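You operate a simulated robot arm through the tools that you are given. There is no shell and no other tool.

You run a simulated robot arm. Do the job below in one go: nothing can be reset, and whatever is moved stays where it is left.

TASK
Set the heat press up for the star sheet and the grey pouch.
Fine: switch it on, set the heat and time printed on that sheet, slide the drawer out and lay the pouch in the white outline; do not start it.

Only the result counts: the job must be done as asked and must still hold three seconds after the hand-in. Knocking over, shifting, dropping, spilling or breaking anything else fails it. Flat cloth is picked up by pressing the open fingertips on it (5 to 10 N) and closing them slowly along it; thin cloth reads only 2 to 8 mm in the jaws.

THE ROBOT
A 7-joint arm with a two-finger parallel gripper, fixed in place. Base frame: the origin is at the foot of the arm, x ahead of it, y to its left, z up. Lengths are in m, angles in degrees, forces in N, time in s.
Its first joint turns from -132.0 to 132.0 degrees. Payload 3.91 kg.
The TCP is the grasp point between the finger pads, 0.03 m short of the fingertips. In the tool frame z runs along the fingers and y along their closing line. The gripper opens to 0.11 m. The fingers are 0.02 m wide and 0.01 m thick; the gripper's body (0.048 by 0.112 m) begins 0.055 m behind the TCP.
Orientation is that of the tool frame in the base frame, as a unit quaternion [w, x, y, z]. With the fingers straight down and closing along the base's y, the tool's x points along the base's -x, its y along +y and its z along -z.

THE INTERFACE
- The arm moves only by the tool nudge_tool. Its argument "series" is a list of rows, each a list of 3 entries, a list of its own where there are three numbers: the shift along the base's x, y, z in units of 30 mm (1.0 is 30 mm), then the turn, a rotation vector about the base's x, y, z in units of 4 degrees (1.0 is 4 degrees), then the finger opening in m, from 0 to 0.11. In form: [[[tx, ty, tz], [rx, ry, rz], grip], ...]. A call has 1 to 20 rows; each row shifts and turns the commanded pose from where the row before left it. A call with a number of a shift or a turn outside -1 to 1 is refused whole. Each row takes 0.2 s and may step no farther than 0.05 m and 8.6 degrees from the row before; otherwise, or with a gripper value out of range, the whole call is refused. A pose out of reach is approached as far as the arm can. The call stops where the force on the tool passes 40 N (or 10 N more than at its start, if that is more) or the arm is blocked; 0.2 s more then pass. Each finger travels about 0.108 m/s and halts on what it meets, pressing with about 45 N; the grip force reading is that of the motor and also rises with nothing between the fingers. The clock runs only during rows and for 0.2 s after the last one: add rows that do not move to give the fingers time. It gives the time, the measured TCP pose, the force on the tool (base axes), the opening and the grip force at its end, in the units of the frame above (readings bear some noise), with the torque about the TCP (base axes, N m) and any sound that the robot's microphone picked up.
- Cameras (640 x 400 px; columns grow to the right, rows downward): "scene" is fixed at [0.2207, -0.4986, 1.6862]; the picture's right is [0.89, -0.45, 0.00], its down [-0.23, -0.45, -0.86] and it looks along [0.39, 0.77, -0.51] (base axes); focal length 292 px, centre (320, 200). "wrist" rides on the gripper at [0.072, 0.017, -0.103] in the tool frame; the picture's right is [-0.23, 0.97, 0.00], its down [-0.76, -0.18, -0.62] and it looks along [-0.61, -0.14, 0.78] (tool axes); focal length 222 px, centre (320, 200). There is no depth. A picture from a camera that has moved, and an enlarged one, comes with that camera's place and axes in the base frame and with its lens. The place of the scene camera against the robot may be out by one fixed shift of up to 0.018 m in any direction.
- camera(camera): a new picture of that camera. No time passes.
- close_up(camera, box): a new picture of the part [left, top, right, bottom] of that camera's present view, enlarged. No time passes.
- close_job(): hands the job in; it is judged then, once.

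Places have to be worked out from the pictures, the camera data and where the tool is seen. Open the gripper and draw the arm clear of the work before you hand the job in, unless the task says otherwise.

The tools are called as name(argument=value, ...) on one line, values as JSON. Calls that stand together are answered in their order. nudge_tool: Moves the arm, as the interface text tells. Its arguments: {"type":"object","properties":{"series":{"type":"array"}},"required":["series"]} The other tools are called the same way: camera (camera) takes a picture; close_up (camera, box) takes an enlarged picture of a part of a camera's view; close_job () hands the job in.

At the start:

```text
t: 0.0
position: [0.3061, 0.456, 1.5584]
tool_rot: [-0.001, 0.0, 1.0, 0.0]
ft_force: [0.6, -0.5, 0.7]
moment: [0.01, -0.01, 0.01]
grip_width: 0.1101
gripper_force: 0.0
```

scene: 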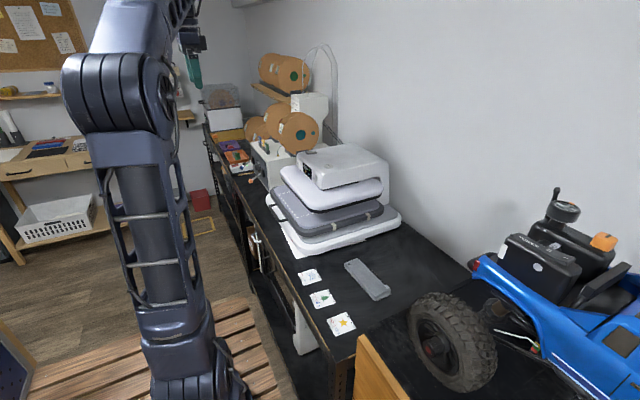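
wrist: 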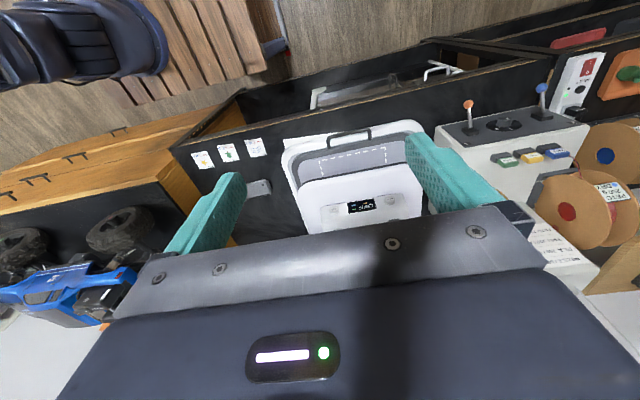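

The press, three sheets and the grey pouch are in view. I'll take close-ups from both cameras before moving.

close_up(camera="scene", box=[240, 130, 420, 260])

close_up(camera="scene", box=[280, 240, 420, 350])

close_up(camera="wrist", box=[180, 110, 440, 260])

close_up(camera="wrist", box=[180, 130, 280, 200])

```text
3.08 times, centred on (330, 195) of scene
camera zoom: at [0.2207, -0.4986, 1.6862], right [0.89, -0.45, 0.0], down [-0.23, -0.45, -0.86], along [0.39, 0.77, -0.51], focal length 899 px, centre (289, 215)
```

zoom: 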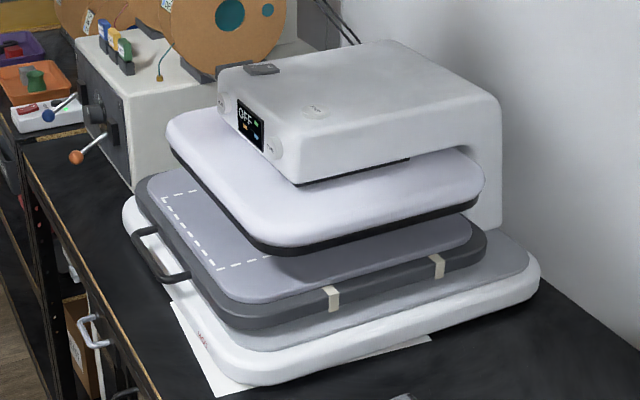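

```text
3.64 times, centred on (350, 295) of scene
camera zoom: at [0.2207, -0.4986, 1.6862], right [0.89, -0.45, 0.0], down [-0.23, -0.45, -0.86], along [0.39, 0.77, -0.51], focal length 1062 px, centre (211, -146)
```

zoom: 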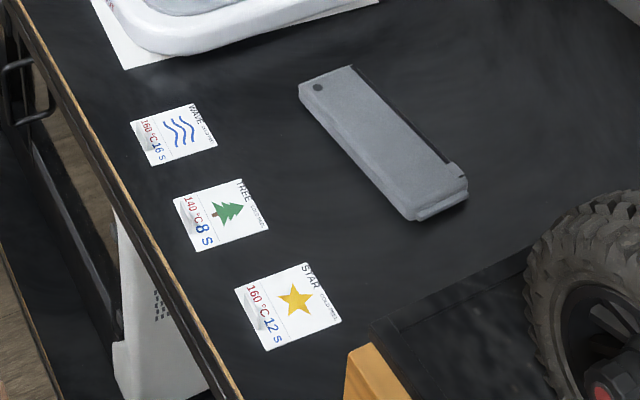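

```text
2.46 times, centred on (310, 185) of wrist
camera zoom: at [0.234, 0.472, 1.6622], right [0.23, 0.97, 0.0], down [0.76, -0.18, 0.62], along [0.61, -0.14, -0.78], focal length 547 px, centre (345, 237)
```

zoom: 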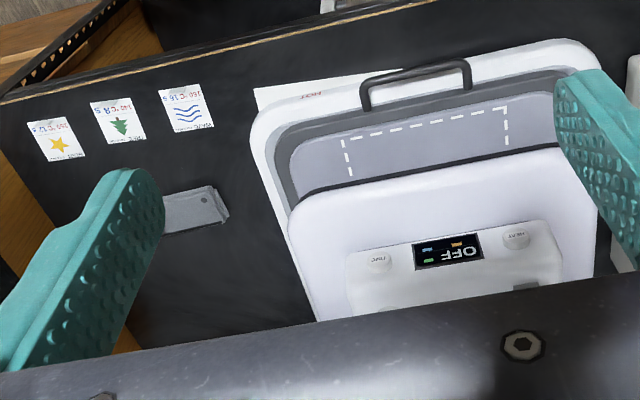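

```text
5.71 times, centred on (230, 165) of wrist
camera zoom: at [0.234, 0.472, 1.6622], right [0.23, 0.97, 0.0], down [0.76, -0.18, 0.62], along [0.61, -0.14, -0.78], focal length 1269 px, centre (834, 400)
```

zoom: 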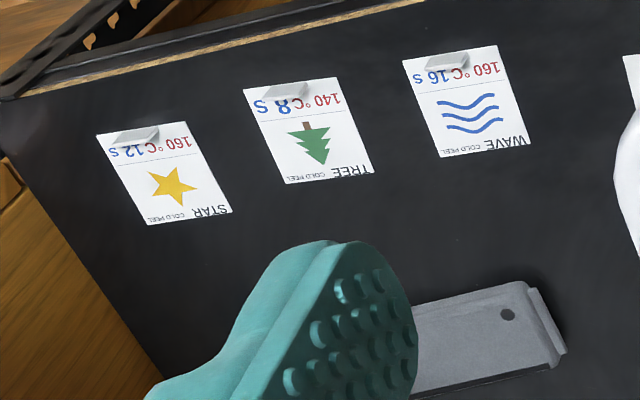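

Star sheet reads 160 °C, 12 s. By triangulation, the bench top is at z≈0.94, the display at about (0.665, 0.494, 1.18) and the drawer handle at about (0.52, 0.497, 1.01). I'll move the wrist camera closer to see the panel.

nudge_tool(series=[[[0.9, 0, -0.67], [0, 0, 0], 0.11], [[0.9, 0, -0.67], [0, 0, 0], 0.11], [[0.9, 0, -0.67], [0, 0, 0], 0.11], [[0.9, 0, -0.67], [0, 0, 0], 0.11], [[0.9, 0, -0.67], [0, 0, 0], 0.11], [[0.9, 0, -0.67], [0, 0, 0], 0.11], [[0.9, 0, -0.67], [0, 0, 0], 0.11], [[0.9, 0, -0.67], [0, 0, 0], 0.11]])

camera(camera="wrist")

camera(camera="scene")

close_up(camera="wrist", box=[220, 80, 420, 220])

```text
t: 1.8
position: [0.5215, 0.4551, 1.3977]
tool_rot: [0.0, -0.001, 1.0, 0.0]
ft_force: [-1.0, -0.4, 0.4]
moment: [-0.01, -0.07, -0.02]
grip_width: 0.1101
gripper_force: 0.2
```

```text
taken
camera wrist: at [0.4491, 0.4713, 1.5016], right [0.23, 0.97, 0.0], down [0.76, -0.18, 0.62], along [0.61, -0.14, -0.78], focal length 222 px, centre (320, 200)
```

wrist: 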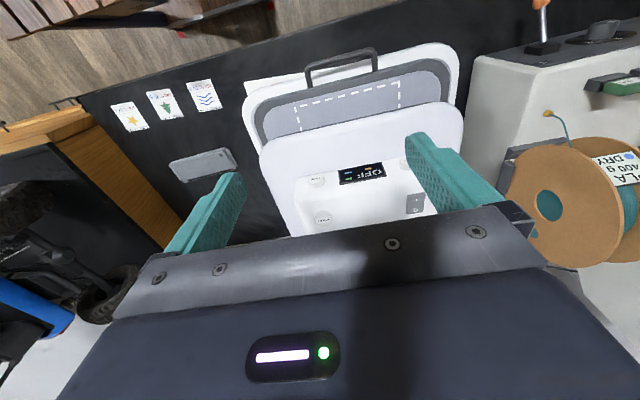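

```text
taken
```

scene: 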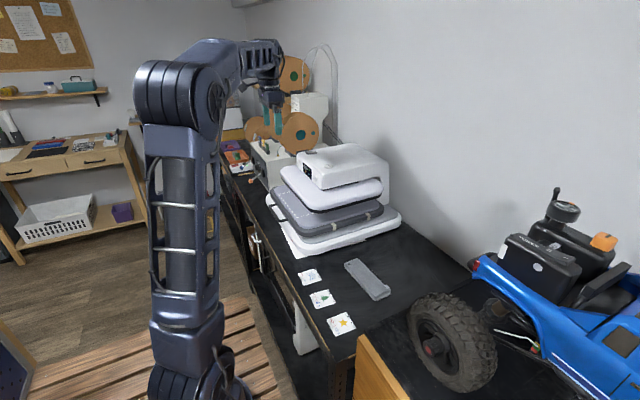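

```text
2.86 times, centred on (320, 150) of wrist
camera zoom: at [0.4491, 0.4713, 1.5016], right [0.23, 0.97, 0.0], down [0.76, -0.18, 0.62], along [0.61, -0.14, -0.78], focal length 635 px, centre (320, 343)
```

zoom: 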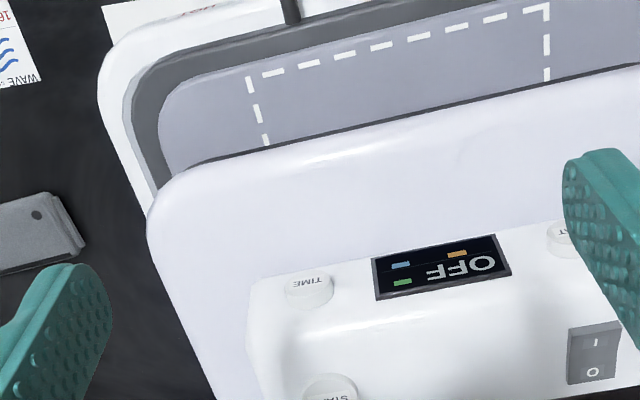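

The power rocker (I toward the front) and START are on the head's top, HEAT and TIME are knobs or buttons on the front. I'll back off and tilt the wrist to see the front face.

nudge_tool(series=[[[-0.39, 0.07, -0.27], [0, -0.94, 0], 0.11], [[-0.39, 0.07, -0.27], [0, -0.94, 0], 0.11], [[-0.39, 0.07, -0.27], [0, -0.94, 0], 0.11], [[-0.39, 0.07, -0.27], [0, -0.94, 0], 0.11], [[-0.39, 0.07, -0.27], [0, -0.94, 0], 0.11], [[-0.39, 0.07, -0.27], [0, -0.94, 0], 0.11], [[-0.39, 0.07, -0.27], [0, -0.94, 0], 0.11], [[-0.39, 0.07, -0.27], [0, -0.94, 0], 0.11], [[-0.39, 0.07, -0.27], [0, -0.94, 0], 0.11], [[-0.39, 0.07, -0.27], [0, -0.94, 0], 0.11], [[-0.39, 0.07, -0.27], [0, -0.94, 0], 0.11], [[-0.39, 0.07, -0.27], [0, -0.94, 0], 0.11]])

camera(camera="wrist")

close_up(camera="wrist", box=[220, 80, 420, 220])

```text
t: 4.4
position: [0.3818, 0.4815, 1.3]
tool_rot: [0.384, 0.0, 0.923, 0.001]
ft_force: [0.9, -0.1, 0.3]
moment: [0.0, -0.01, 0.03]
grip_width: 0.1104
gripper_force: 0.0
```

```text
taken
camera wrist: at [0.2575, 0.4972, 1.322], right [0.16, 0.97, 0.16], down [0.1, -0.18, 0.98], along [0.98, -0.14, -0.12], focal length 222 px, centre (320, 200)
```

wrist: 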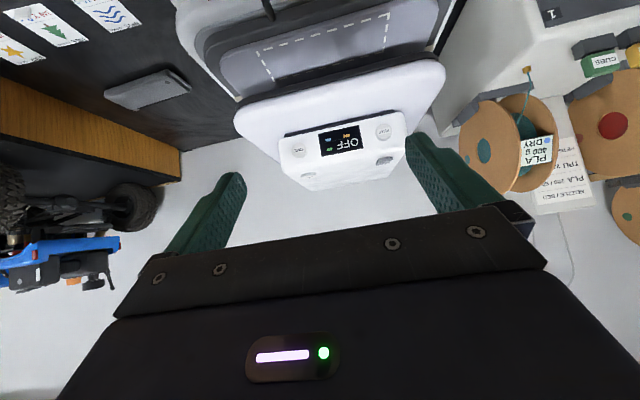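

```text
2.86 times, centred on (320, 150) of wrist
camera zoom: at [0.2575, 0.4972, 1.322], right [0.16, 0.97, 0.16], down [0.1, -0.18, 0.98], along [0.98, -0.14, -0.12], focal length 635 px, centre (320, 343)
```

zoom: 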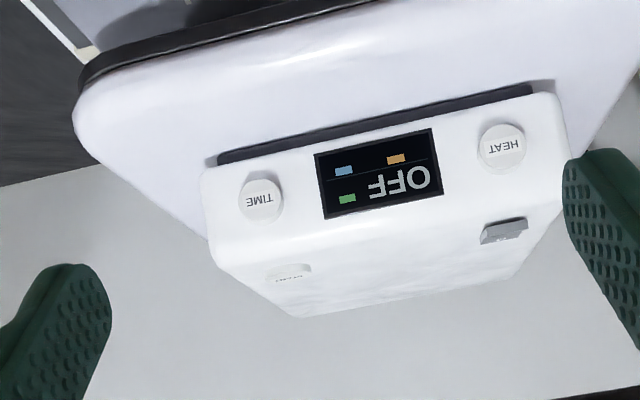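

HEAT is at about (0.659, 0.575, 1.172), TIME at (0.659, 0.417, 1.172), and both look like push caps. The rocker's "I" end is near (0.708, 0.575, 1.212). I'll close the fingers and hover straight down above the "I" end.

nudge_tool(series=[[[0.9, 0.26, 0.05], [0, 0.94, 0], 0.05], [[0.9, 0.26, 0.05], [0, 0.94, 0], 0.0], [[0.9, 0.26, 0.05], [0, 0.94, 0], 0.0], [[0.9, 0.26, 0.05], [0, 0.94, 0], 0.0], [[0.9, 0.26, 0.05], [0, 0.94, 0], 0.0], [[0.9, 0.26, 0.05], [0, 0.94, 0], 0.0], [[0.9, 0.26, 0.05], [0, 0.94, 0], 0.0], [[0.9, 0.26, 0.05], [0, 0.94, 0], 0.0], [[0.9, 0.26, 0.05], [0, 0.94, 0], 0.0], [[0.9, 0.26, 0.05], [0, 0.94, 0], 0.0], [[0.9, 0.26, 0.05], [0, 0.94, 0], 0.0], [[0.9, 0.26, 0.05], [0, 0.94, 0], 0.0], [[0, 0, 0], [0, 0, 0], 0.0]])

camera(camera="wrist")

close_up(camera="scene", box=[240, 80, 420, 210])

```text
t: 7.2
position: [0.7058, 0.5738, 1.3196]
tool_rot: [0.0, 0.0, 1.0, 0.001]
ft_force: [-0.5, -0.1, -1.0]
moment: [-0.01, -0.03, 0.01]
grip_width: 0.0
gripper_force: 37.8
```

```text
taken
camera wrist: at [0.6338, 0.5907, 1.4225], right [0.23, 0.97, 0.0], down [0.76, -0.18, 0.62], along [0.61, -0.14, -0.78], focal length 222 px, centre (320, 200)
```

wrist: 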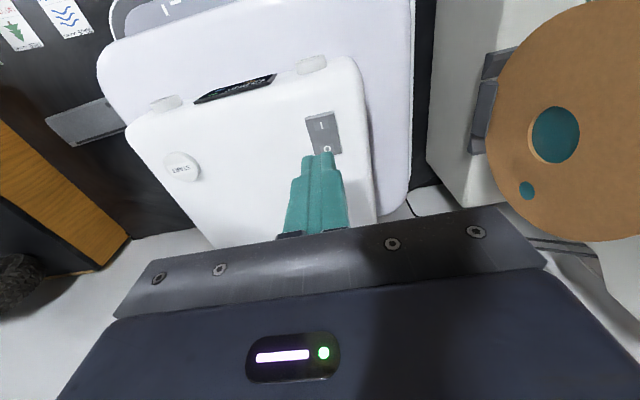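

```text
3.08 times, centred on (330, 145) of scene
camera zoom: at [0.2207, -0.4986, 1.6862], right [0.89, -0.45, 0.0], down [-0.23, -0.45, -0.86], along [0.39, 0.77, -0.51], focal length 899 px, centre (289, 369)
```

zoom: 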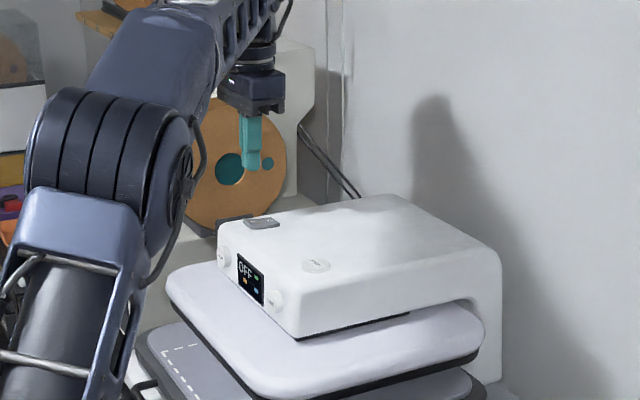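

The tool is right behind the "I" mark, with the rocker at x 0.70–0.735. I'll shift 3 mm forward, descend, then step down slowly.

nudge_tool(series=[[[0.1, 0, -0.5], [0, 0, 0], 0.0], [[0, 0, -0.9], [0, 0, 0], 0.0], [[0, 0, -0.7], [0, 0, 0], 0.0], [[0, 0, -0.1], [0, 0, 0], 0.0], [[0, 0, -0.1], [0, 0, 0], 0.0], [[0, 0, -0.1], [0, 0, 0], 0.0]])

close_up(camera="scene", box=[270, 130, 370, 200])

camera(camera="wrist")

```text
t: 8.6
position: [0.7077, 0.575, 1.2463]
tool_rot: [0.0, 0.0, 1.0, 0.0]
ft_force: [-0.1, -0.8, -0.5]
moment: [0.0, 0.01, 0.02]
grip_width: 0.0
gripper_force: 38.3
```

```text
5.71 times, centred on (320, 165) of scene
camera zoom: at [0.2207, -0.4986, 1.6862], right [0.89, -0.45, 0.0], down [-0.23, -0.45, -0.86], along [0.39, 0.77, -0.51], focal length 1670 px, centre (320, 400)
```

zoom: 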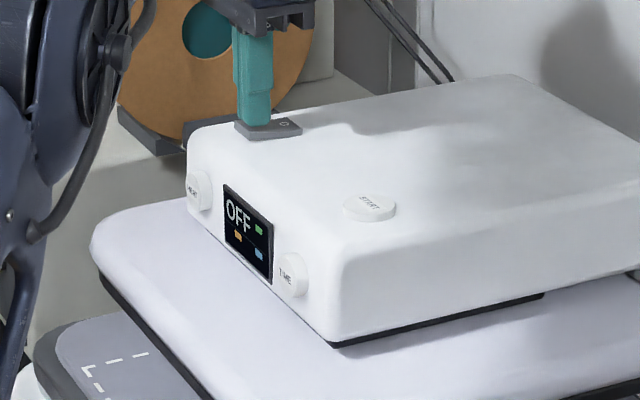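

```text
taken
camera wrist: at [0.6363, 0.5911, 1.35], right [0.23, 0.97, 0.0], down [0.76, -0.18, 0.62], along [0.61, -0.14, -0.78], focal length 222 px, centre (320, 200)
```

wrist: 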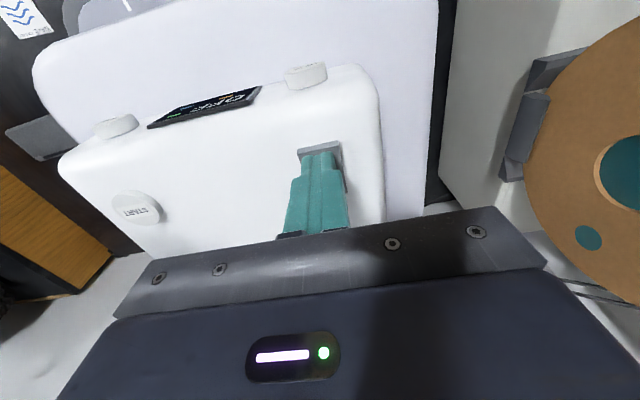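

The fingertips are just above the rocker's front end. I'll continue down in 1.5 mm steps.

nudge_tool(series=[[[0, 0, -0.05], [0, 0, 0], 0.0], [[0, 0, -0.05], [0, 0, 0], 0.0], [[0, 0, -0.05], [0, 0, 0], 0.0]])

close_up(camera="scene", box=[270, 130, 370, 200])

```text
t: 9.4
position: [0.7085, 0.5749, 1.243]
tool_rot: [0.001, 0.0, 1.0, 0.001]
ft_force: [-2.5, 3.1, 8.3]
moment: [0.07, -0.05, -0.04]
grip_width: 0.0
gripper_force: 37.8
```

```text
5.71 times, centred on (320, 165) of scene
camera zoom: at [0.2207, -0.4986, 1.6862], right [0.89, -0.45, 0.0], down [-0.23, -0.45, -0.86], along [0.39, 0.77, -0.51], focal length 1670 px, centre (320, 400)
```

zoom: 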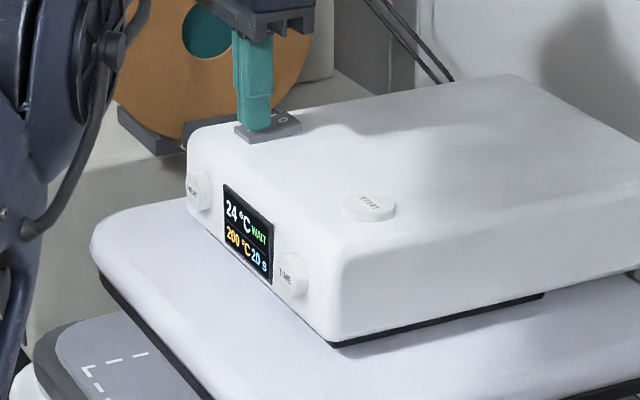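

It's on: actual 24 °C WAIT, set 200 °C / 20 s. I'll lift off and go to a tilted (60°) pose in front of the HEAT button.

nudge_tool(series=[[[0, 0, 0.9], [0, 0, 0], 0.0], [[0, 0, 0.9], [0, 0, 0], 0.0], [[0, 0, 0.9], [0, 0, 0], 0.0], [[-0.275, 0, -0.23], [0, -1, 0], 0.0], [[-0.275, 0, -0.23], [0, -1, 0], 0.0], [[-0.275, 0, -0.23], [0, -1, 0], 0.0], [[-0.275, 0, -0.23], [0, -1, 0], 0.0], [[-0.275, 0, -0.23], [0, -1, 0], 0.0], [[-0.275, 0, -0.23], [0, -1, 0], 0.0], [[-0.275, 0, -0.23], [0, -1, 0], 0.0], [[-0.275, 0, -0.23], [0, -1, 0], 0.0], [[-0.275, 0, -0.23], [0, -1, 0], 0.0], [[-0.275, 0, -0.23], [0, -1, 0], 0.0], [[-0.275, 0, -0.23], [0, -1, 0], 0.0], [[-0.275, 0, -0.23], [0, -1, 0], 0.0], [[-0.275, 0, -0.23], [0, -1, 0], 0.0], [[-0.275, 0, -0.23], [0, -1, 0], 0.0], [[-0.275, 0, -0.23], [0, -1, 0], 0.0], [[0, 0, -0.7], [0, 0, 0], 0.0], [[0, 0, -0.7], [0, 0, 0], 0.0]])

camera(camera="wrist")

close_up(camera="scene", box=[270, 130, 370, 200])

```text
t: 13.6
position: [0.5868, 0.5737, 1.1774]
tool_rot: [0.501, 0.0, 0.866, 0.0]
ft_force: [0.5, -0.2, 0.6]
moment: [-0.02, 0.01, 0.03]
grip_width: 0.0001
gripper_force: 37.7
```

```text
taken
camera wrist: at [0.4605, 0.5903, 1.1664], right [0.11, 0.97, 0.2], down [-0.16, -0.18, 0.97], along [0.98, -0.14, 0.14], focal length 222 px, centre (320, 200)
```

wrist: 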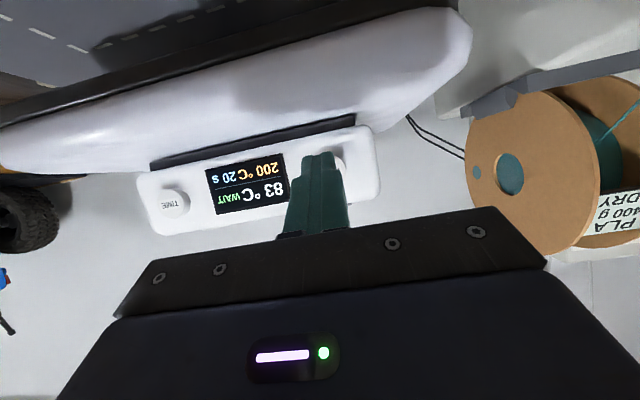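

```text
5.71 times, centred on (320, 165) of scene
camera zoom: at [0.2207, -0.4986, 1.6862], right [0.89, -0.45, 0.0], down [-0.23, -0.45, -0.86], along [0.39, 0.77, -0.51], focal length 1670 px, centre (320, 400)
```

zoom: 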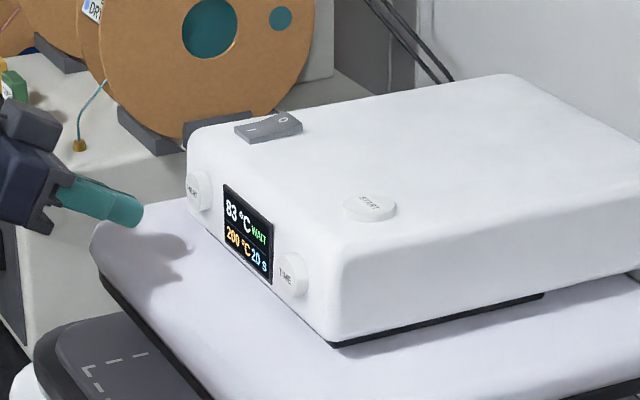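

Display reads clearly: 83 °C WAIT, 200 °C 20 s. I'll approach the HEAT button along +x in small steps.

nudge_tool(series=[[[0.5, 0, 0], [0, 0, 0], 0.0], [[0.5, 0, 0], [0, 0, 0], 0.0], [[0.1, 0, 0], [0, 0, 0], 0.0], [[0.1, 0, 0], [0, 0, 0], 0.0]])

camera(camera="wrist")

close_up(camera="scene", box=[270, 130, 370, 200])

```text
t: 14.6
position: [0.6209, 0.5736, 1.177]
tool_rot: [0.5, 0.001, 0.866, -0.001]
ft_force: [-0.2, 0.1, -0.4]
moment: [0.01, -0.02, -0.01]
grip_width: 0.0003
gripper_force: 38.0
```

```text
taken
camera wrist: at [0.4966, 0.5907, 1.1666], right [0.11, 0.97, 0.2], down [-0.16, -0.18, 0.97], along [0.98, -0.14, 0.13], focal length 222 px, centre (320, 200)
```

wrist: 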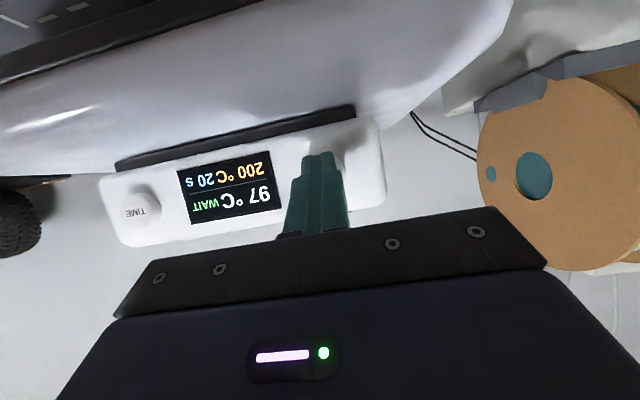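

```text
5.71 times, centred on (320, 165) of scene
camera zoom: at [0.2207, -0.4986, 1.6862], right [0.89, -0.45, 0.0], down [-0.23, -0.45, -0.86], along [0.39, 0.77, -0.51], focal length 1670 px, centre (320, 400)
```

zoom: 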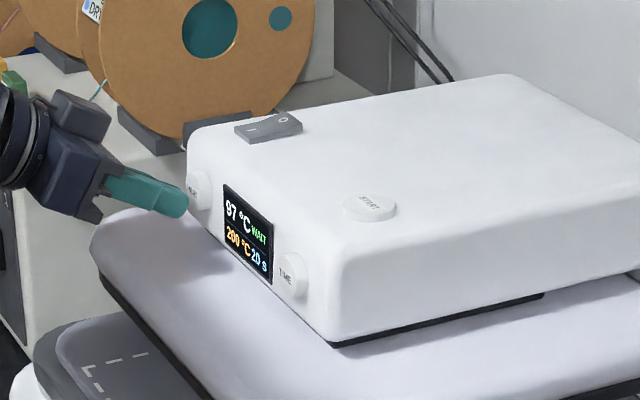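

Nearly touching; I'll continue in 1.5 mm steps.

nudge_tool(series=[[[0.05, 0, 0], [0, 0, 0], 0.0], [[0.05, 0, 0], [0, 0, 0], 0.0], [[0.05, 0, 0], [0, 0, 0], 0.0]])

close_up(camera="scene", box=[270, 130, 370, 200])

```text
t: 15.4
position: [0.6261, 0.5755, 1.1788]
tool_rot: [0.501, 0.0, 0.866, 0.0]
ft_force: [0.7, 0.3, 0.1]
moment: [-0.02, 0.0, -0.01]
grip_width: 0.0001
gripper_force: 37.7
```

```text
5.71 times, centred on (320, 165) of scene
camera zoom: at [0.2207, -0.4986, 1.6862], right [0.89, -0.45, 0.0], down [-0.23, -0.45, -0.86], along [0.39, 0.77, -0.51], focal length 1670 px, centre (320, 400)
```

zoom: 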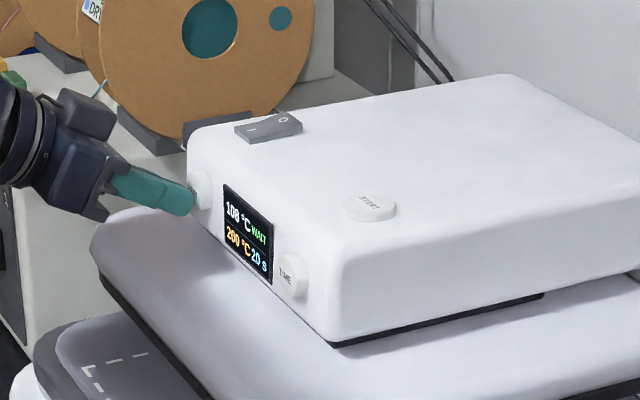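

No contact yet; three more small steps.

nudge_tool(series=[[[0.05, 0, 0], [0, 0, 0], 0.0], [[0.05, 0, 0], [0, 0, 0], 0.0]])

close_up(camera="scene", box=[270, 130, 370, 200])

```text
t: 16.0
position: [0.6291, 0.5749, 1.1777]
tool_rot: [0.5, 0.0, 0.866, 0.0]
ft_force: [-2.5, 0.3, 0.1]
moment: [0.01, -0.02, 0.0]
grip_width: 0.0001
gripper_force: 37.8
heard: click
```

```text
5.71 times, centred on (320, 165) of scene
camera zoom: at [0.2207, -0.4986, 1.6862], right [0.89, -0.45, 0.0], down [-0.23, -0.45, -0.86], along [0.39, 0.77, -0.51], focal length 1670 px, centre (320, 400)
```

zoom: 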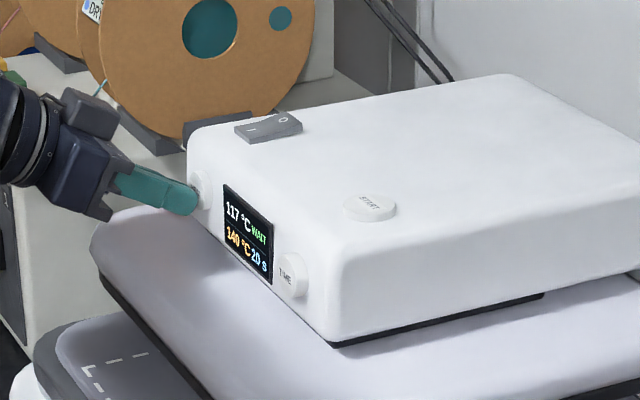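

A click changed 200 → 140 °C, so it cycles. I'll back off 9 mm and press again once.

nudge_tool(series=[[[-0.3, 0, 0], [0, 0, 0], 0.0], [[0, 0, 0], [0, 0, 0], 0.0], [[0.2, 0, 0], [0, 0, 0], 0.0], [[0.1, 0, 0], [0, 0, 0], 0.0]])

close_up(camera="scene", box=[270, 130, 370, 200])

```text
t: 17.0
position: [0.6306, 0.5754, 1.1769]
tool_rot: [0.5, 0.0, 0.866, 0.0]
ft_force: [-2.2, -1.5, 0.2]
moment: [0.0, 0.03, -0.02]
grip_width: 0.0002
gripper_force: 38.0
heard: click
```

```text
5.71 times, centred on (320, 165) of scene
camera zoom: at [0.2207, -0.4986, 1.6862], right [0.89, -0.45, 0.0], down [-0.23, -0.45, -0.86], along [0.39, 0.77, -0.51], focal length 1670 px, centre (320, 400)
```

zoom: 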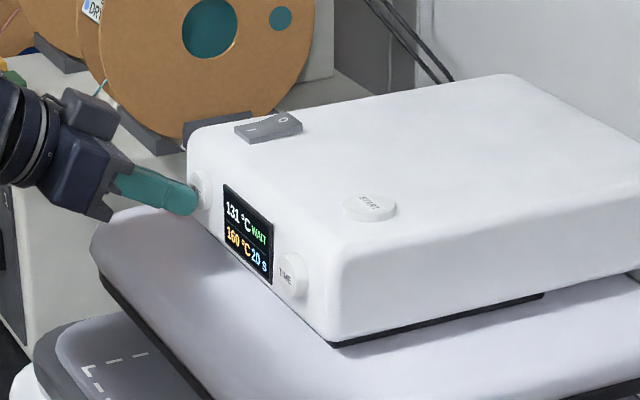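

Now shows 160 °C. I'll retreat and shift to in front of TIME (y≈0.418).

nudge_tool(series=[[[-0.7, 0, 0], [0, 0, 0], 0.0], [[0, -0.88, 0], [0, 0, 0], 0.0], [[0, -0.88, 0], [0, 0, 0], 0.0], [[0, -0.88, 0], [0, 0, 0], 0.0], [[0, -0.88, 0], [0, 0, 0], 0.0], [[0, -0.88, 0], [0, 0, 0], 0.0], [[0, -0.88, 0], [0, 0, 0], 0.0], [[0, 0, 0], [0, 0, 0], 0.0]])

close_up(camera="scene", box=[270, 130, 370, 200])

camera(camera="wrist")

```text
t: 18.8
position: [0.6086, 0.4161, 1.1785]
tool_rot: [0.5, 0.0, 0.866, 0.001]
ft_force: [1.1, 1.1, -0.1]
moment: [-0.04, 0.02, -0.01]
grip_width: 0.0004
gripper_force: 37.4
```

```text
5.71 times, centred on (320, 165) of scene
camera zoom: at [0.2207, -0.4986, 1.6862], right [0.89, -0.45, 0.0], down [-0.23, -0.45, -0.86], along [0.39, 0.77, -0.51], focal length 1670 px, centre (320, 400)
```

zoom: 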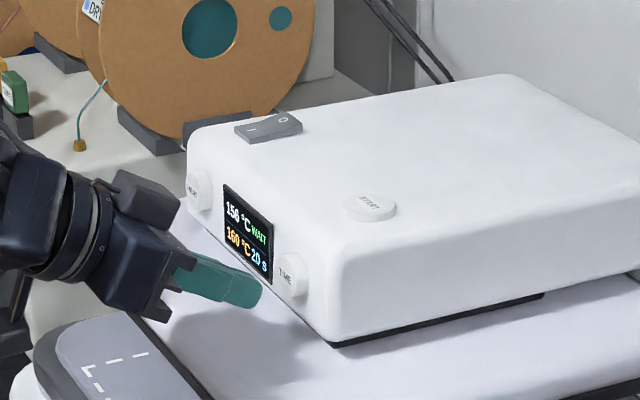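

```text
taken
camera wrist: at [0.4827, 0.4325, 1.1671], right [0.11, 0.97, 0.2], down [-0.16, -0.18, 0.97], along [0.98, -0.14, 0.13], focal length 222 px, centre (320, 200)
```

wrist: 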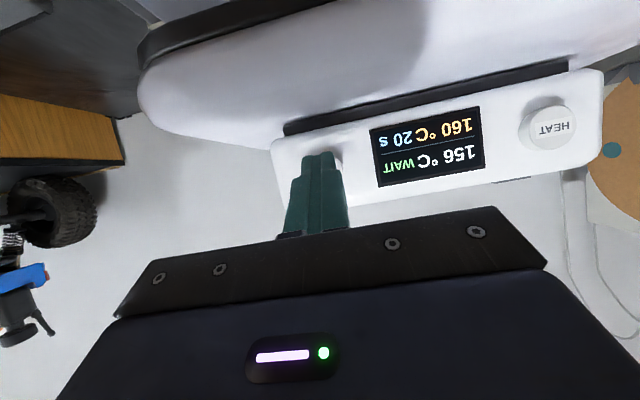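

160 °C confirmed. Now I'll press TIME.

nudge_tool(series=[[[0.3, 0, 0], [0, 0, 0], 0.0], [[0.25, 0, 0], [0, 0, 0], 0.0], [[0.1, 0, 0], [0, 0, 0], 0.0], [[0.06, 0, 0], [0, 0, 0], 0.0]])

camera(camera="wrist")

```text
t: 19.8
position: [0.6295, 0.4159, 1.1784]
tool_rot: [0.501, 0.0, 0.865, 0.0]
ft_force: [-1.9, 0.5, 0.0]
moment: [0.03, 0.03, 0.04]
grip_width: 0.0001
gripper_force: 37.1
heard: click
```

```text
taken
camera wrist: at [0.504, 0.4327, 1.1671], right [0.11, 0.97, 0.2], down [-0.16, -0.18, 0.97], along [0.98, -0.14, 0.13], focal length 222 px, centre (320, 200)
```

wrist: 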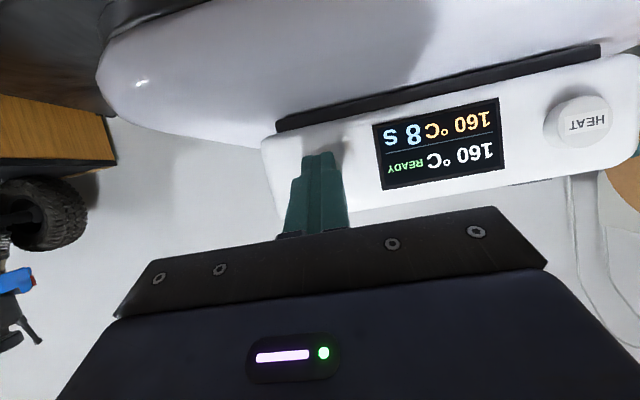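

20 → 8 s, READY at 160 °C. I'll press once more, expecting 12 s, and view after a short retreat.

nudge_tool(series=[[[-0.3, 0, 0], [0, 0, 0], 0.0], [[0, 0, 0], [0, 0, 0], 0.0], [[0.2, 0, 0], [0, 0, 0], 0.0], [[0.1, 0, 0], [0, 0, 0], 0.0]])

camera(camera="wrist")

```text
t: 20.8
position: [0.6292, 0.4156, 1.1776]
tool_rot: [0.5, 0.0, 0.866, 0.0]
ft_force: [-2.7, 0.0, -0.8]
moment: [0.05, 0.01, -0.01]
grip_width: 0.0
gripper_force: 37.4
heard: click
```

```text
taken
camera wrist: at [0.504, 0.4324, 1.1668], right [0.11, 0.97, 0.2], down [-0.16, -0.18, 0.97], along [0.98, -0.14, 0.13], focal length 222 px, centre (320, 200)
```

wrist: 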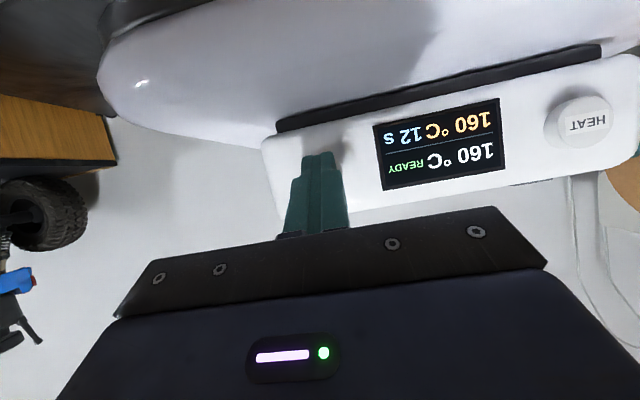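

Display: 160 °C, 12 s, READY. Now I'll retreat and look down on the drawer handle and outline.

nudge_tool(series=[[[-1, 0, 0], [0, 0, 0], 0.0], [[-1, 0, 0.2], [0, 0, 0], 0.0], [[-0.375, 0.143, 0.16], [0, 1, 0], 0.0], [[-0.375, 0.143, 0.16], [0, 1, 0], 0.0], [[-0.375, 0.143, 0.16], [0, 1, 0], 0.0], [[-0.375, 0.143, 0.16], [0, 1, 0], 0.0], [[-0.375, 0.143, 0.16], [0, 1, 0], 0.0], [[-0.375, 0.143, 0.16], [0, 1, 0], 0.0], [[-0.375, 0.143, 0.16], [0, 1, 0], 0.0], [[-0.375, 0.143, 0.16], [0, 1, 0], 0.0], [[-0.375, 0.143, 0.16], [0, 1, 0], 0.0], [[-0.375, 0.143, 0.16], [0, 1, 0], 0.0], [[-0.375, 0.143, 0.16], [0, 1, 0], 0.0], [[-0.375, 0.143, 0.16], [0, 1, 0], 0.0], [[-0.375, 0.143, 0.16], [0, 1, 0], 0.0], [[-0.375, 0.143, 0.16], [0, 1, 0], 0.0], [[-0.375, 0.143, 0.16], [0, 1, 0], 0.0]])

camera(camera="wrist")

close_up(camera="wrist", box=[240, 120, 440, 260])

close_up(camera="scene", box=[250, 170, 350, 250])

```text
t: 24.4
position: [0.4013, 0.479, 1.256]
tool_rot: [0.0, 0.0, 1.0, 0.0]
ft_force: [-0.6, -0.2, -0.1]
moment: [0.01, 0.0, 0.01]
grip_width: 0.0001
gripper_force: 37.6
```

```text
taken
camera wrist: at [0.3294, 0.4971, 1.3595], right [0.23, 0.97, 0.0], down [0.76, -0.18, 0.62], along [0.61, -0.14, -0.78], focal length 222 px, centre (320, 200)
```

wrist: 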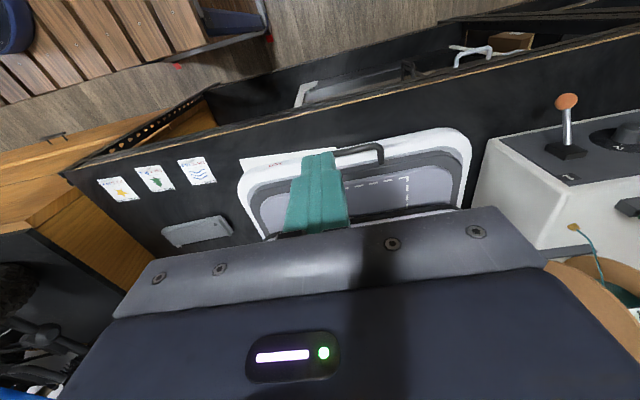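

```text
2.86 times, centred on (340, 190) of wrist
camera zoom: at [0.3294, 0.4971, 1.3595], right [0.23, 0.97, 0.0], down [0.76, -0.18, 0.62], along [0.61, -0.14, -0.78], focal length 635 px, centre (263, 229)
```

zoom: 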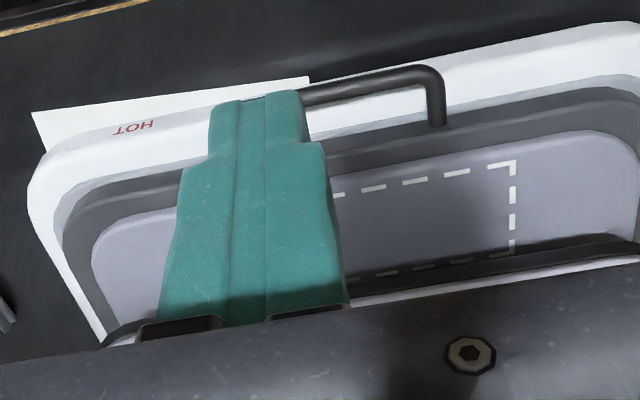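

```text
5.00 times, centred on (300, 210) of scene
camera zoom: at [0.2207, -0.4986, 1.6862], right [0.89, -0.45, 0.0], down [-0.23, -0.45, -0.86], along [0.39, 0.77, -0.51], focal length 1461 px, centre (420, 150)
```

zoom: 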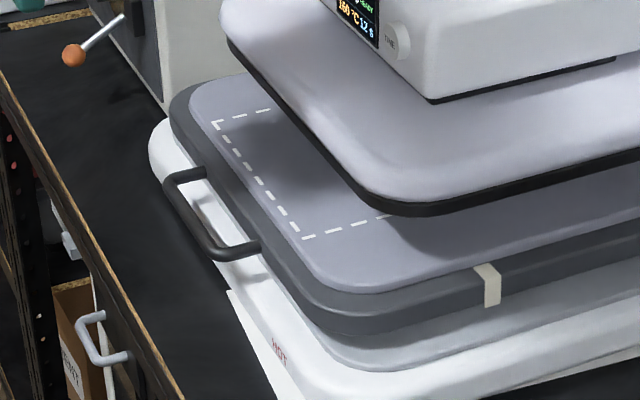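

Handle bar is at x≈0.51, y 0.45–0.555, z≈1.02, with about a 27 mm gap to the tray. I'll turn the tool 90° so the fingers close along x, open to 30 mm and hover over the bar.

nudge_tool(series=[[[0.18, 0.035, 0], [0, 0, 1], 0.03], [[0.18, 0.035, 0], [0, 0, 1], 0.03], [[0.18, 0.035, 0], [0, 0, 1], 0.03], [[0.18, 0.035, 0], [0, 0, 1], 0.03], [[0.18, 0.035, 0], [0, 0, 1], 0.03], [[0.18, 0.035, 0], [0, 0, 1], 0.03], [[0.18, 0.035, 0], [0, 0, 1], 0.03], [[0.18, 0.035, 0], [0, 0, 1], 0.03], [[0.18, 0.035, 0], [0, 0, 1], 0.03], [[0.18, 0.035, 0], [0, 0, 1], 0.03], [[0.18, 0.035, 0], [0, 0, 1], 0.03], [[0.18, 0.035, 0], [0, 0, 1], 0.03], [[0.18, 0.035, 0], [0, 0, 1], 0.03], [[0.18, 0.035, 0], [0, 0, 1], 0.03], [[0.18, 0.035, 0], [0, 0, 1], 0.03], [[0.18, 0.035, 0], [0, 0, 1], 0.03], [[0.18, 0.035, 0], [0, 0, 1], 0.03], [[0.18, 0.035, 0], [0, 0, 1], 0.03], [[0.18, 0.035, 0], [0, 0, 1], 0.03], [[0.18, 0.035, 0], [0, 0, 1], 0.03]])

nudge_tool(series=[[[0, 0, -0.5], [0, 0, 0.83], 0.03], [[0, 0, -0.5], [0, 0, 0.83], 0.03], [[0, 0, -0.5], [0, 0, 0.84], 0.03], [[0, 0, -0.5], [0, 0, 0], 0.03]])

camera(camera="wrist")

close_up(camera="scene", box=[250, 150, 350, 230])

```text
t: 28.6
position: [0.5096, 0.5019, 1.2573]
tool_rot: [0.0, -0.642, 0.766, 0.0]
ft_force: [-0.8, -0.1, 0.2]
moment: [0.0, 0.0, -0.01]
grip_width: 0.03
gripper_force: 0.0
```

```text
t: 29.6
position: [0.5091, 0.5016, 1.1964]
tool_rot: [0.0, -0.707, 0.707, -0.001]
ft_force: [-0.2, -0.1, 0.3]
moment: [0.02, -0.03, 0.02]
grip_width: 0.0299
gripper_force: 0.1
```

```text
taken
camera wrist: at [0.493, 0.4293, 1.2995], right [-0.97, 0.23, 0.0], down [0.18, 0.76, 0.62], along [0.14, 0.61, -0.78], focal length 222 px, centre (320, 200)
```

wrist: 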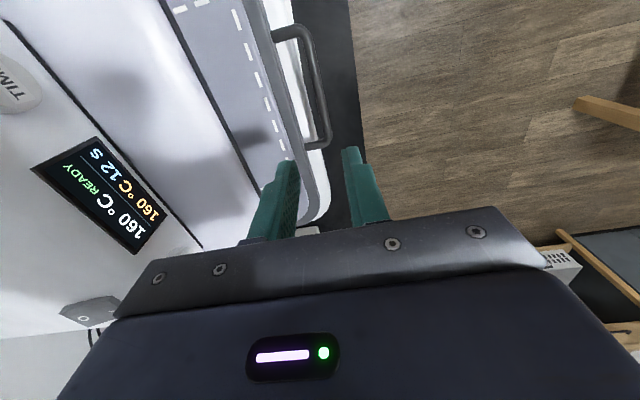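

```text
5.00 times, centred on (300, 190) of scene
camera zoom: at [0.2207, -0.4986, 1.6862], right [0.89, -0.45, 0.0], down [-0.23, -0.45, -0.86], along [0.39, 0.77, -0.51], focal length 1461 px, centre (420, 250)
```

zoom: 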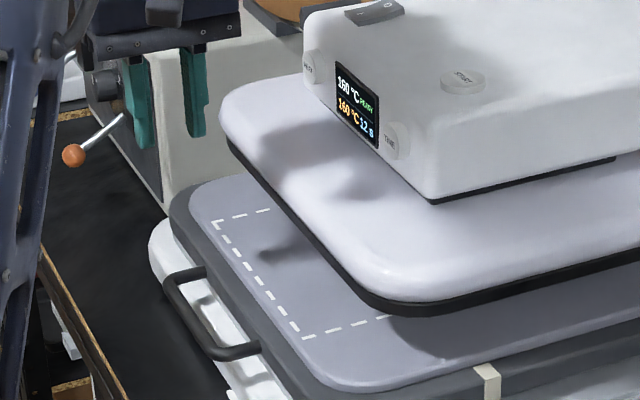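

The bar lies at x≈0.51, between the open fingers. I'll descend to z≈1.03.

nudge_tool(series=[[[0.03, 0, -0.9], [0, 0, 0], 0.03], [[0, 0, -0.9], [0, 0, 0], 0.03], [[0, 0, -0.9], [0, 0, 0], 0.03], [[0, 0, -0.9], [0, 0, 0], 0.03]])

camera(camera="wrist")

close_up(camera="scene", box=[250, 150, 350, 230])

```text
t: 30.6
position: [0.5104, 0.5021, 1.0886]
tool_rot: [0.0, 0.707, -0.707, 0.0]
ft_force: [0.7, 0.6, 0.2]
moment: [0.0, -0.02, 0.02]
grip_width: 0.03
gripper_force: 0.1
```

```text
taken
camera wrist: at [0.494, 0.4293, 1.1914], right [-0.97, 0.23, 0.0], down [0.18, 0.76, 0.62], along [0.14, 0.61, -0.78], focal length 222 px, centre (320, 200)
```

wrist: 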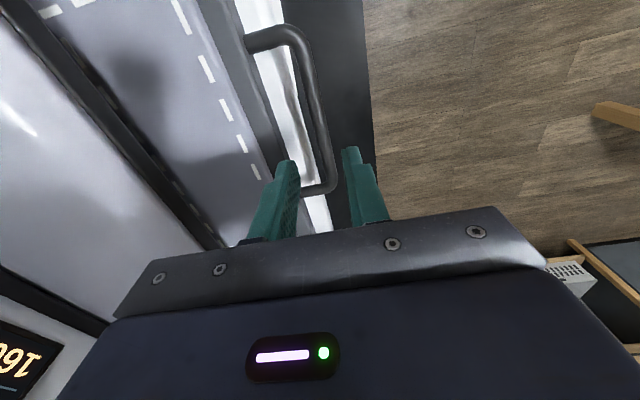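

```text
5.00 times, centred on (300, 190) of scene
camera zoom: at [0.2207, -0.4986, 1.6862], right [0.89, -0.45, 0.0], down [-0.23, -0.45, -0.86], along [0.39, 0.77, -0.51], focal length 1461 px, centre (420, 250)
```

zoom: 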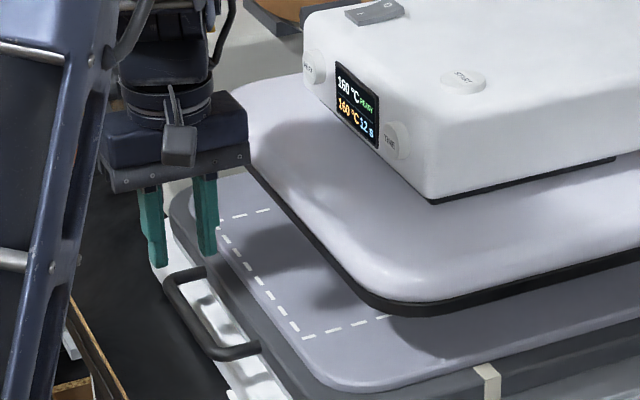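

The bar is centred between fingers, with clearance on both sides. I'll descend the remaining 58 mm.

nudge_tool(series=[[[-0.03, 0, -0.8], [0, 0, 0], 0.03], [[0, 0, -0.7], [0, 0, 0], 0.03], [[0, 0, -0.4], [0, 0, 0], 0.03]])

camera(camera="wrist")

close_up(camera="scene", box=[250, 150, 350, 230])

```text
t: 31.4
position: [0.5092, 0.5014, 1.0305]
tool_rot: [0.0, -0.707, 0.707, 0.0]
ft_force: [0.8, 0.5, -0.6]
moment: [0.04, 0.02, -0.04]
grip_width: 0.0302
gripper_force: 0.1
```

```text
taken
camera wrist: at [0.4925, 0.4292, 1.1343], right [-0.97, 0.23, 0.0], down [0.18, 0.76, 0.62], along [0.14, 0.61, -0.78], focal length 222 px, centre (320, 200)
```

wrist: 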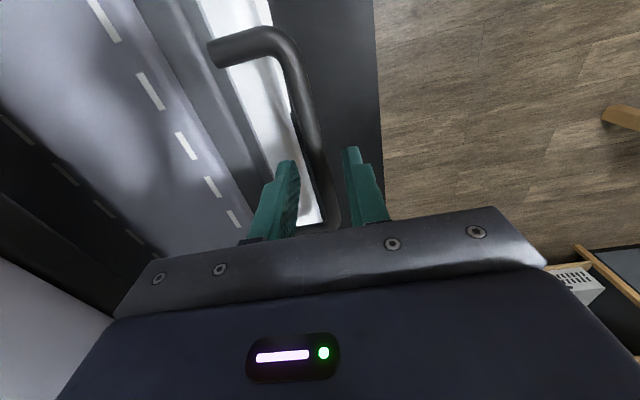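

```text
5.00 times, centred on (300, 190) of scene
camera zoom: at [0.2207, -0.4986, 1.6862], right [0.89, -0.45, 0.0], down [-0.23, -0.45, -0.86], along [0.39, 0.77, -0.51], focal length 1461 px, centre (420, 250)
```

zoom: 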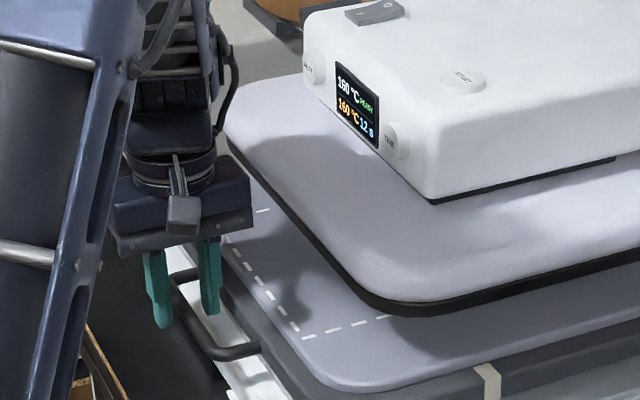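

The bar is between the fingers. I'll close on it and then pull −x gently.

nudge_tool(series=[[[0, 0, 0], [0, 0, 0], 0.02], [[0, 0, 0], [0, 0, 0], 0.0], [[0, 0, 0], [0, 0, 0], 0.0]])

nudge_tool(series=[[[-0.2, 0, 0], [0, 0, 0], 0.0], [[-0.4, 0, 0], [0, 0, 0], 0.0], [[-0.5, 0, 0], [0, 0, 0], 0.0]])

camera(camera="wrist")

```text
t: 32.2
position: [0.5092, 0.5029, 1.0315]
tool_rot: [0.0, -0.707, 0.707, -0.001]
ft_force: [2.2, 0.3, -2.9]
moment: [0.35, -0.07, 0.71]
grip_width: 0.0116
gripper_force: 44.8
```

```text
t: 33.0
position: [0.4766, 0.5015, 1.0305]
tool_rot: [-0.001, -0.707, 0.707, 0.0]
ft_force: [-2.2, -0.2, 2.6]
moment: [0.48, 0.13, 0.7]
grip_width: 0.0117
gripper_force: 45.1
```

```text
taken
camera wrist: at [0.4591, 0.4293, 1.1344], right [-0.97, 0.23, 0.0], down [0.18, 0.76, 0.62], along [0.14, 0.61, -0.78], focal length 222 px, centre (320, 200)
```

wrist: 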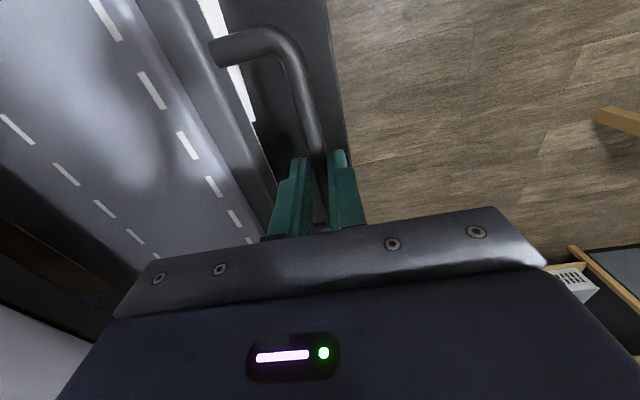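

The drawer is sliding freely with low force. I'll continue the pull.

nudge_tool(series=[[[-0.5, 0, 0], [0, 0, 0], 0.0], [[-0.5, 0, 0], [0, 0, 0], 0.0], [[-0.5, 0, 0], [0, 0, 0], 0.0], [[-0.5, 0, 0], [0, 0, 0], 0.0], [[-0.5, 0, 0], [0, 0, 0], 0.0], [[-0.5, 0, 0], [0, 0, 0], 0.0], [[-0.5, 0, 0], [0, 0, 0], 0.0], [[-0.5, 0, 0], [0, 0, 0], 0.0]])

camera(camera="wrist")

camera(camera="scene")

```text
t: 34.8
position: [0.355, 0.5023, 1.0314]
tool_rot: [0.001, 0.707, -0.707, 0.0]
ft_force: [-1.1, -0.5, 0.8]
moment: [-0.06, 0.09, 0.76]
grip_width: 0.0116
gripper_force: 45.0
```

```text
taken
camera wrist: at [0.3391, 0.4293, 1.1344], right [-0.97, 0.23, 0.0], down [0.18, 0.76, 0.62], along [0.14, 0.61, -0.78], focal length 222 px, centre (320, 200)
```

wrist: 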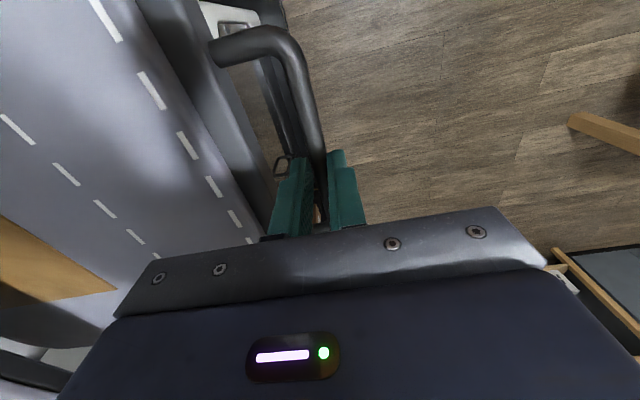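

```text
taken
```

scene: 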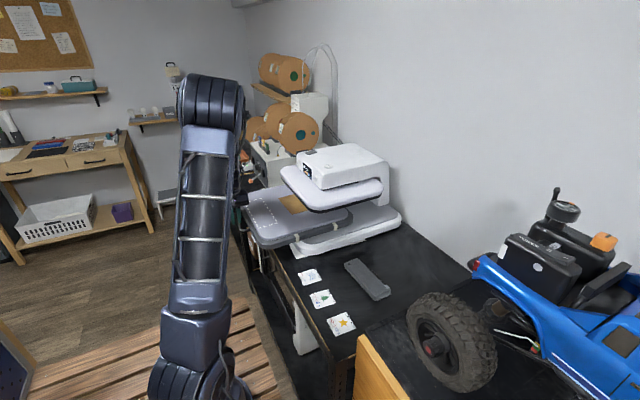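

There's something tan on the pad behind the outline. I'll zoom in before pulling more.

close_up(camera="scene", box=[240, 160, 360, 250])

close_up(camera="wrist", box=[0, 180, 200, 320])

```text
4.44 times, centred on (300, 205) of scene
camera zoom: at [0.2207, -0.4986, 1.6862], right [0.89, -0.45, 0.0], down [-0.23, -0.45, -0.86], along [0.39, 0.77, -0.51], focal length 1299 px, centre (409, 178)
```

zoom: 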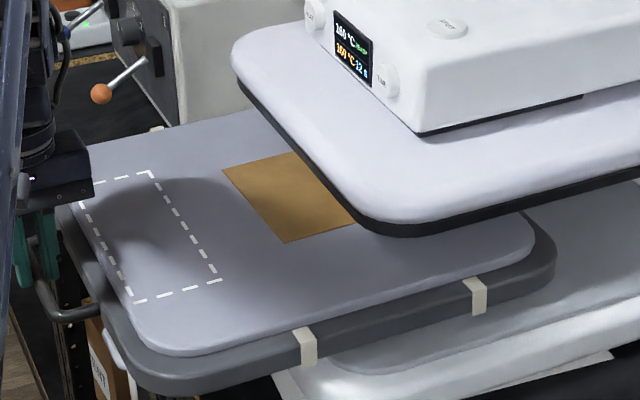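

```text
2.86 times, centred on (100, 250) of wrist
camera zoom: at [0.3391, 0.4293, 1.1344], right [-0.97, 0.23, 0.0], down [0.18, 0.76, 0.62], along [0.14, 0.61, -0.78], focal length 635 px, centre (949, 57)
```

zoom: 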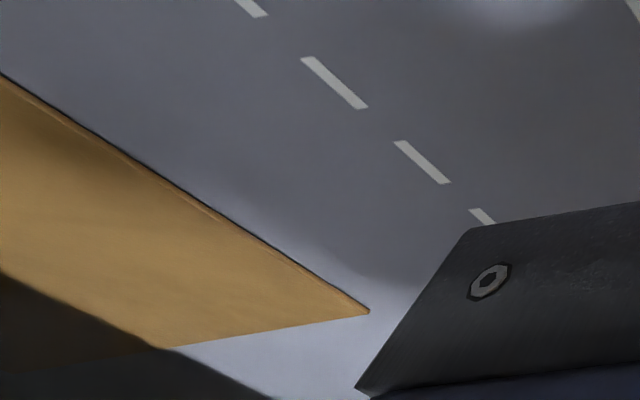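

It's a thin tan sheet lying on the pad, outside the outline; I leave it alone. Continuing the pull slowly to find the drawer's end stop.

nudge_tool(series=[[[-0.3, 0, 0], [0, 0, 0], 0.0], [[-0.3, 0, 0], [0, 0, 0], 0.0], [[-0.3, 0, 0], [0, 0, 0], 0.0], [[-0.3, 0, 0], [0, 0, 0], 0.0], [[-0.3, 0, 0], [0, 0, 0], 0.0], [[-0.3, 0, 0], [0, 0, 0], 0.0], [[-0.3, 0, 0], [0, 0, 0], 0.0], [[-0.3, 0, 0], [0, 0, 0], 0.0]])

close_up(camera="scene", box=[230, 160, 350, 250])

```text
t: 36.6
position: [0.2836, 0.5021, 1.0316]
tool_rot: [0.0, 0.708, -0.706, 0.0]
ft_force: [0.0, -0.2, 1.6]
moment: [-0.3, 0.02, 0.66]
grip_width: 0.0117
gripper_force: 45.3
```

```text
4.44 times, centred on (290, 205) of scene
camera zoom: at [0.2207, -0.4986, 1.6862], right [0.89, -0.45, 0.0], down [-0.23, -0.45, -0.86], along [0.39, 0.77, -0.51], focal length 1299 px, centre (453, 178)
```

zoom: 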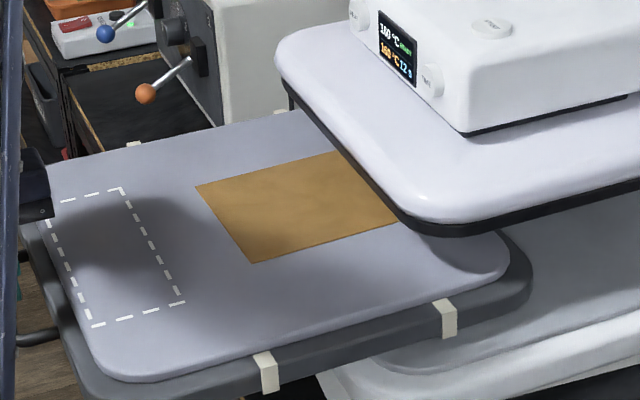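

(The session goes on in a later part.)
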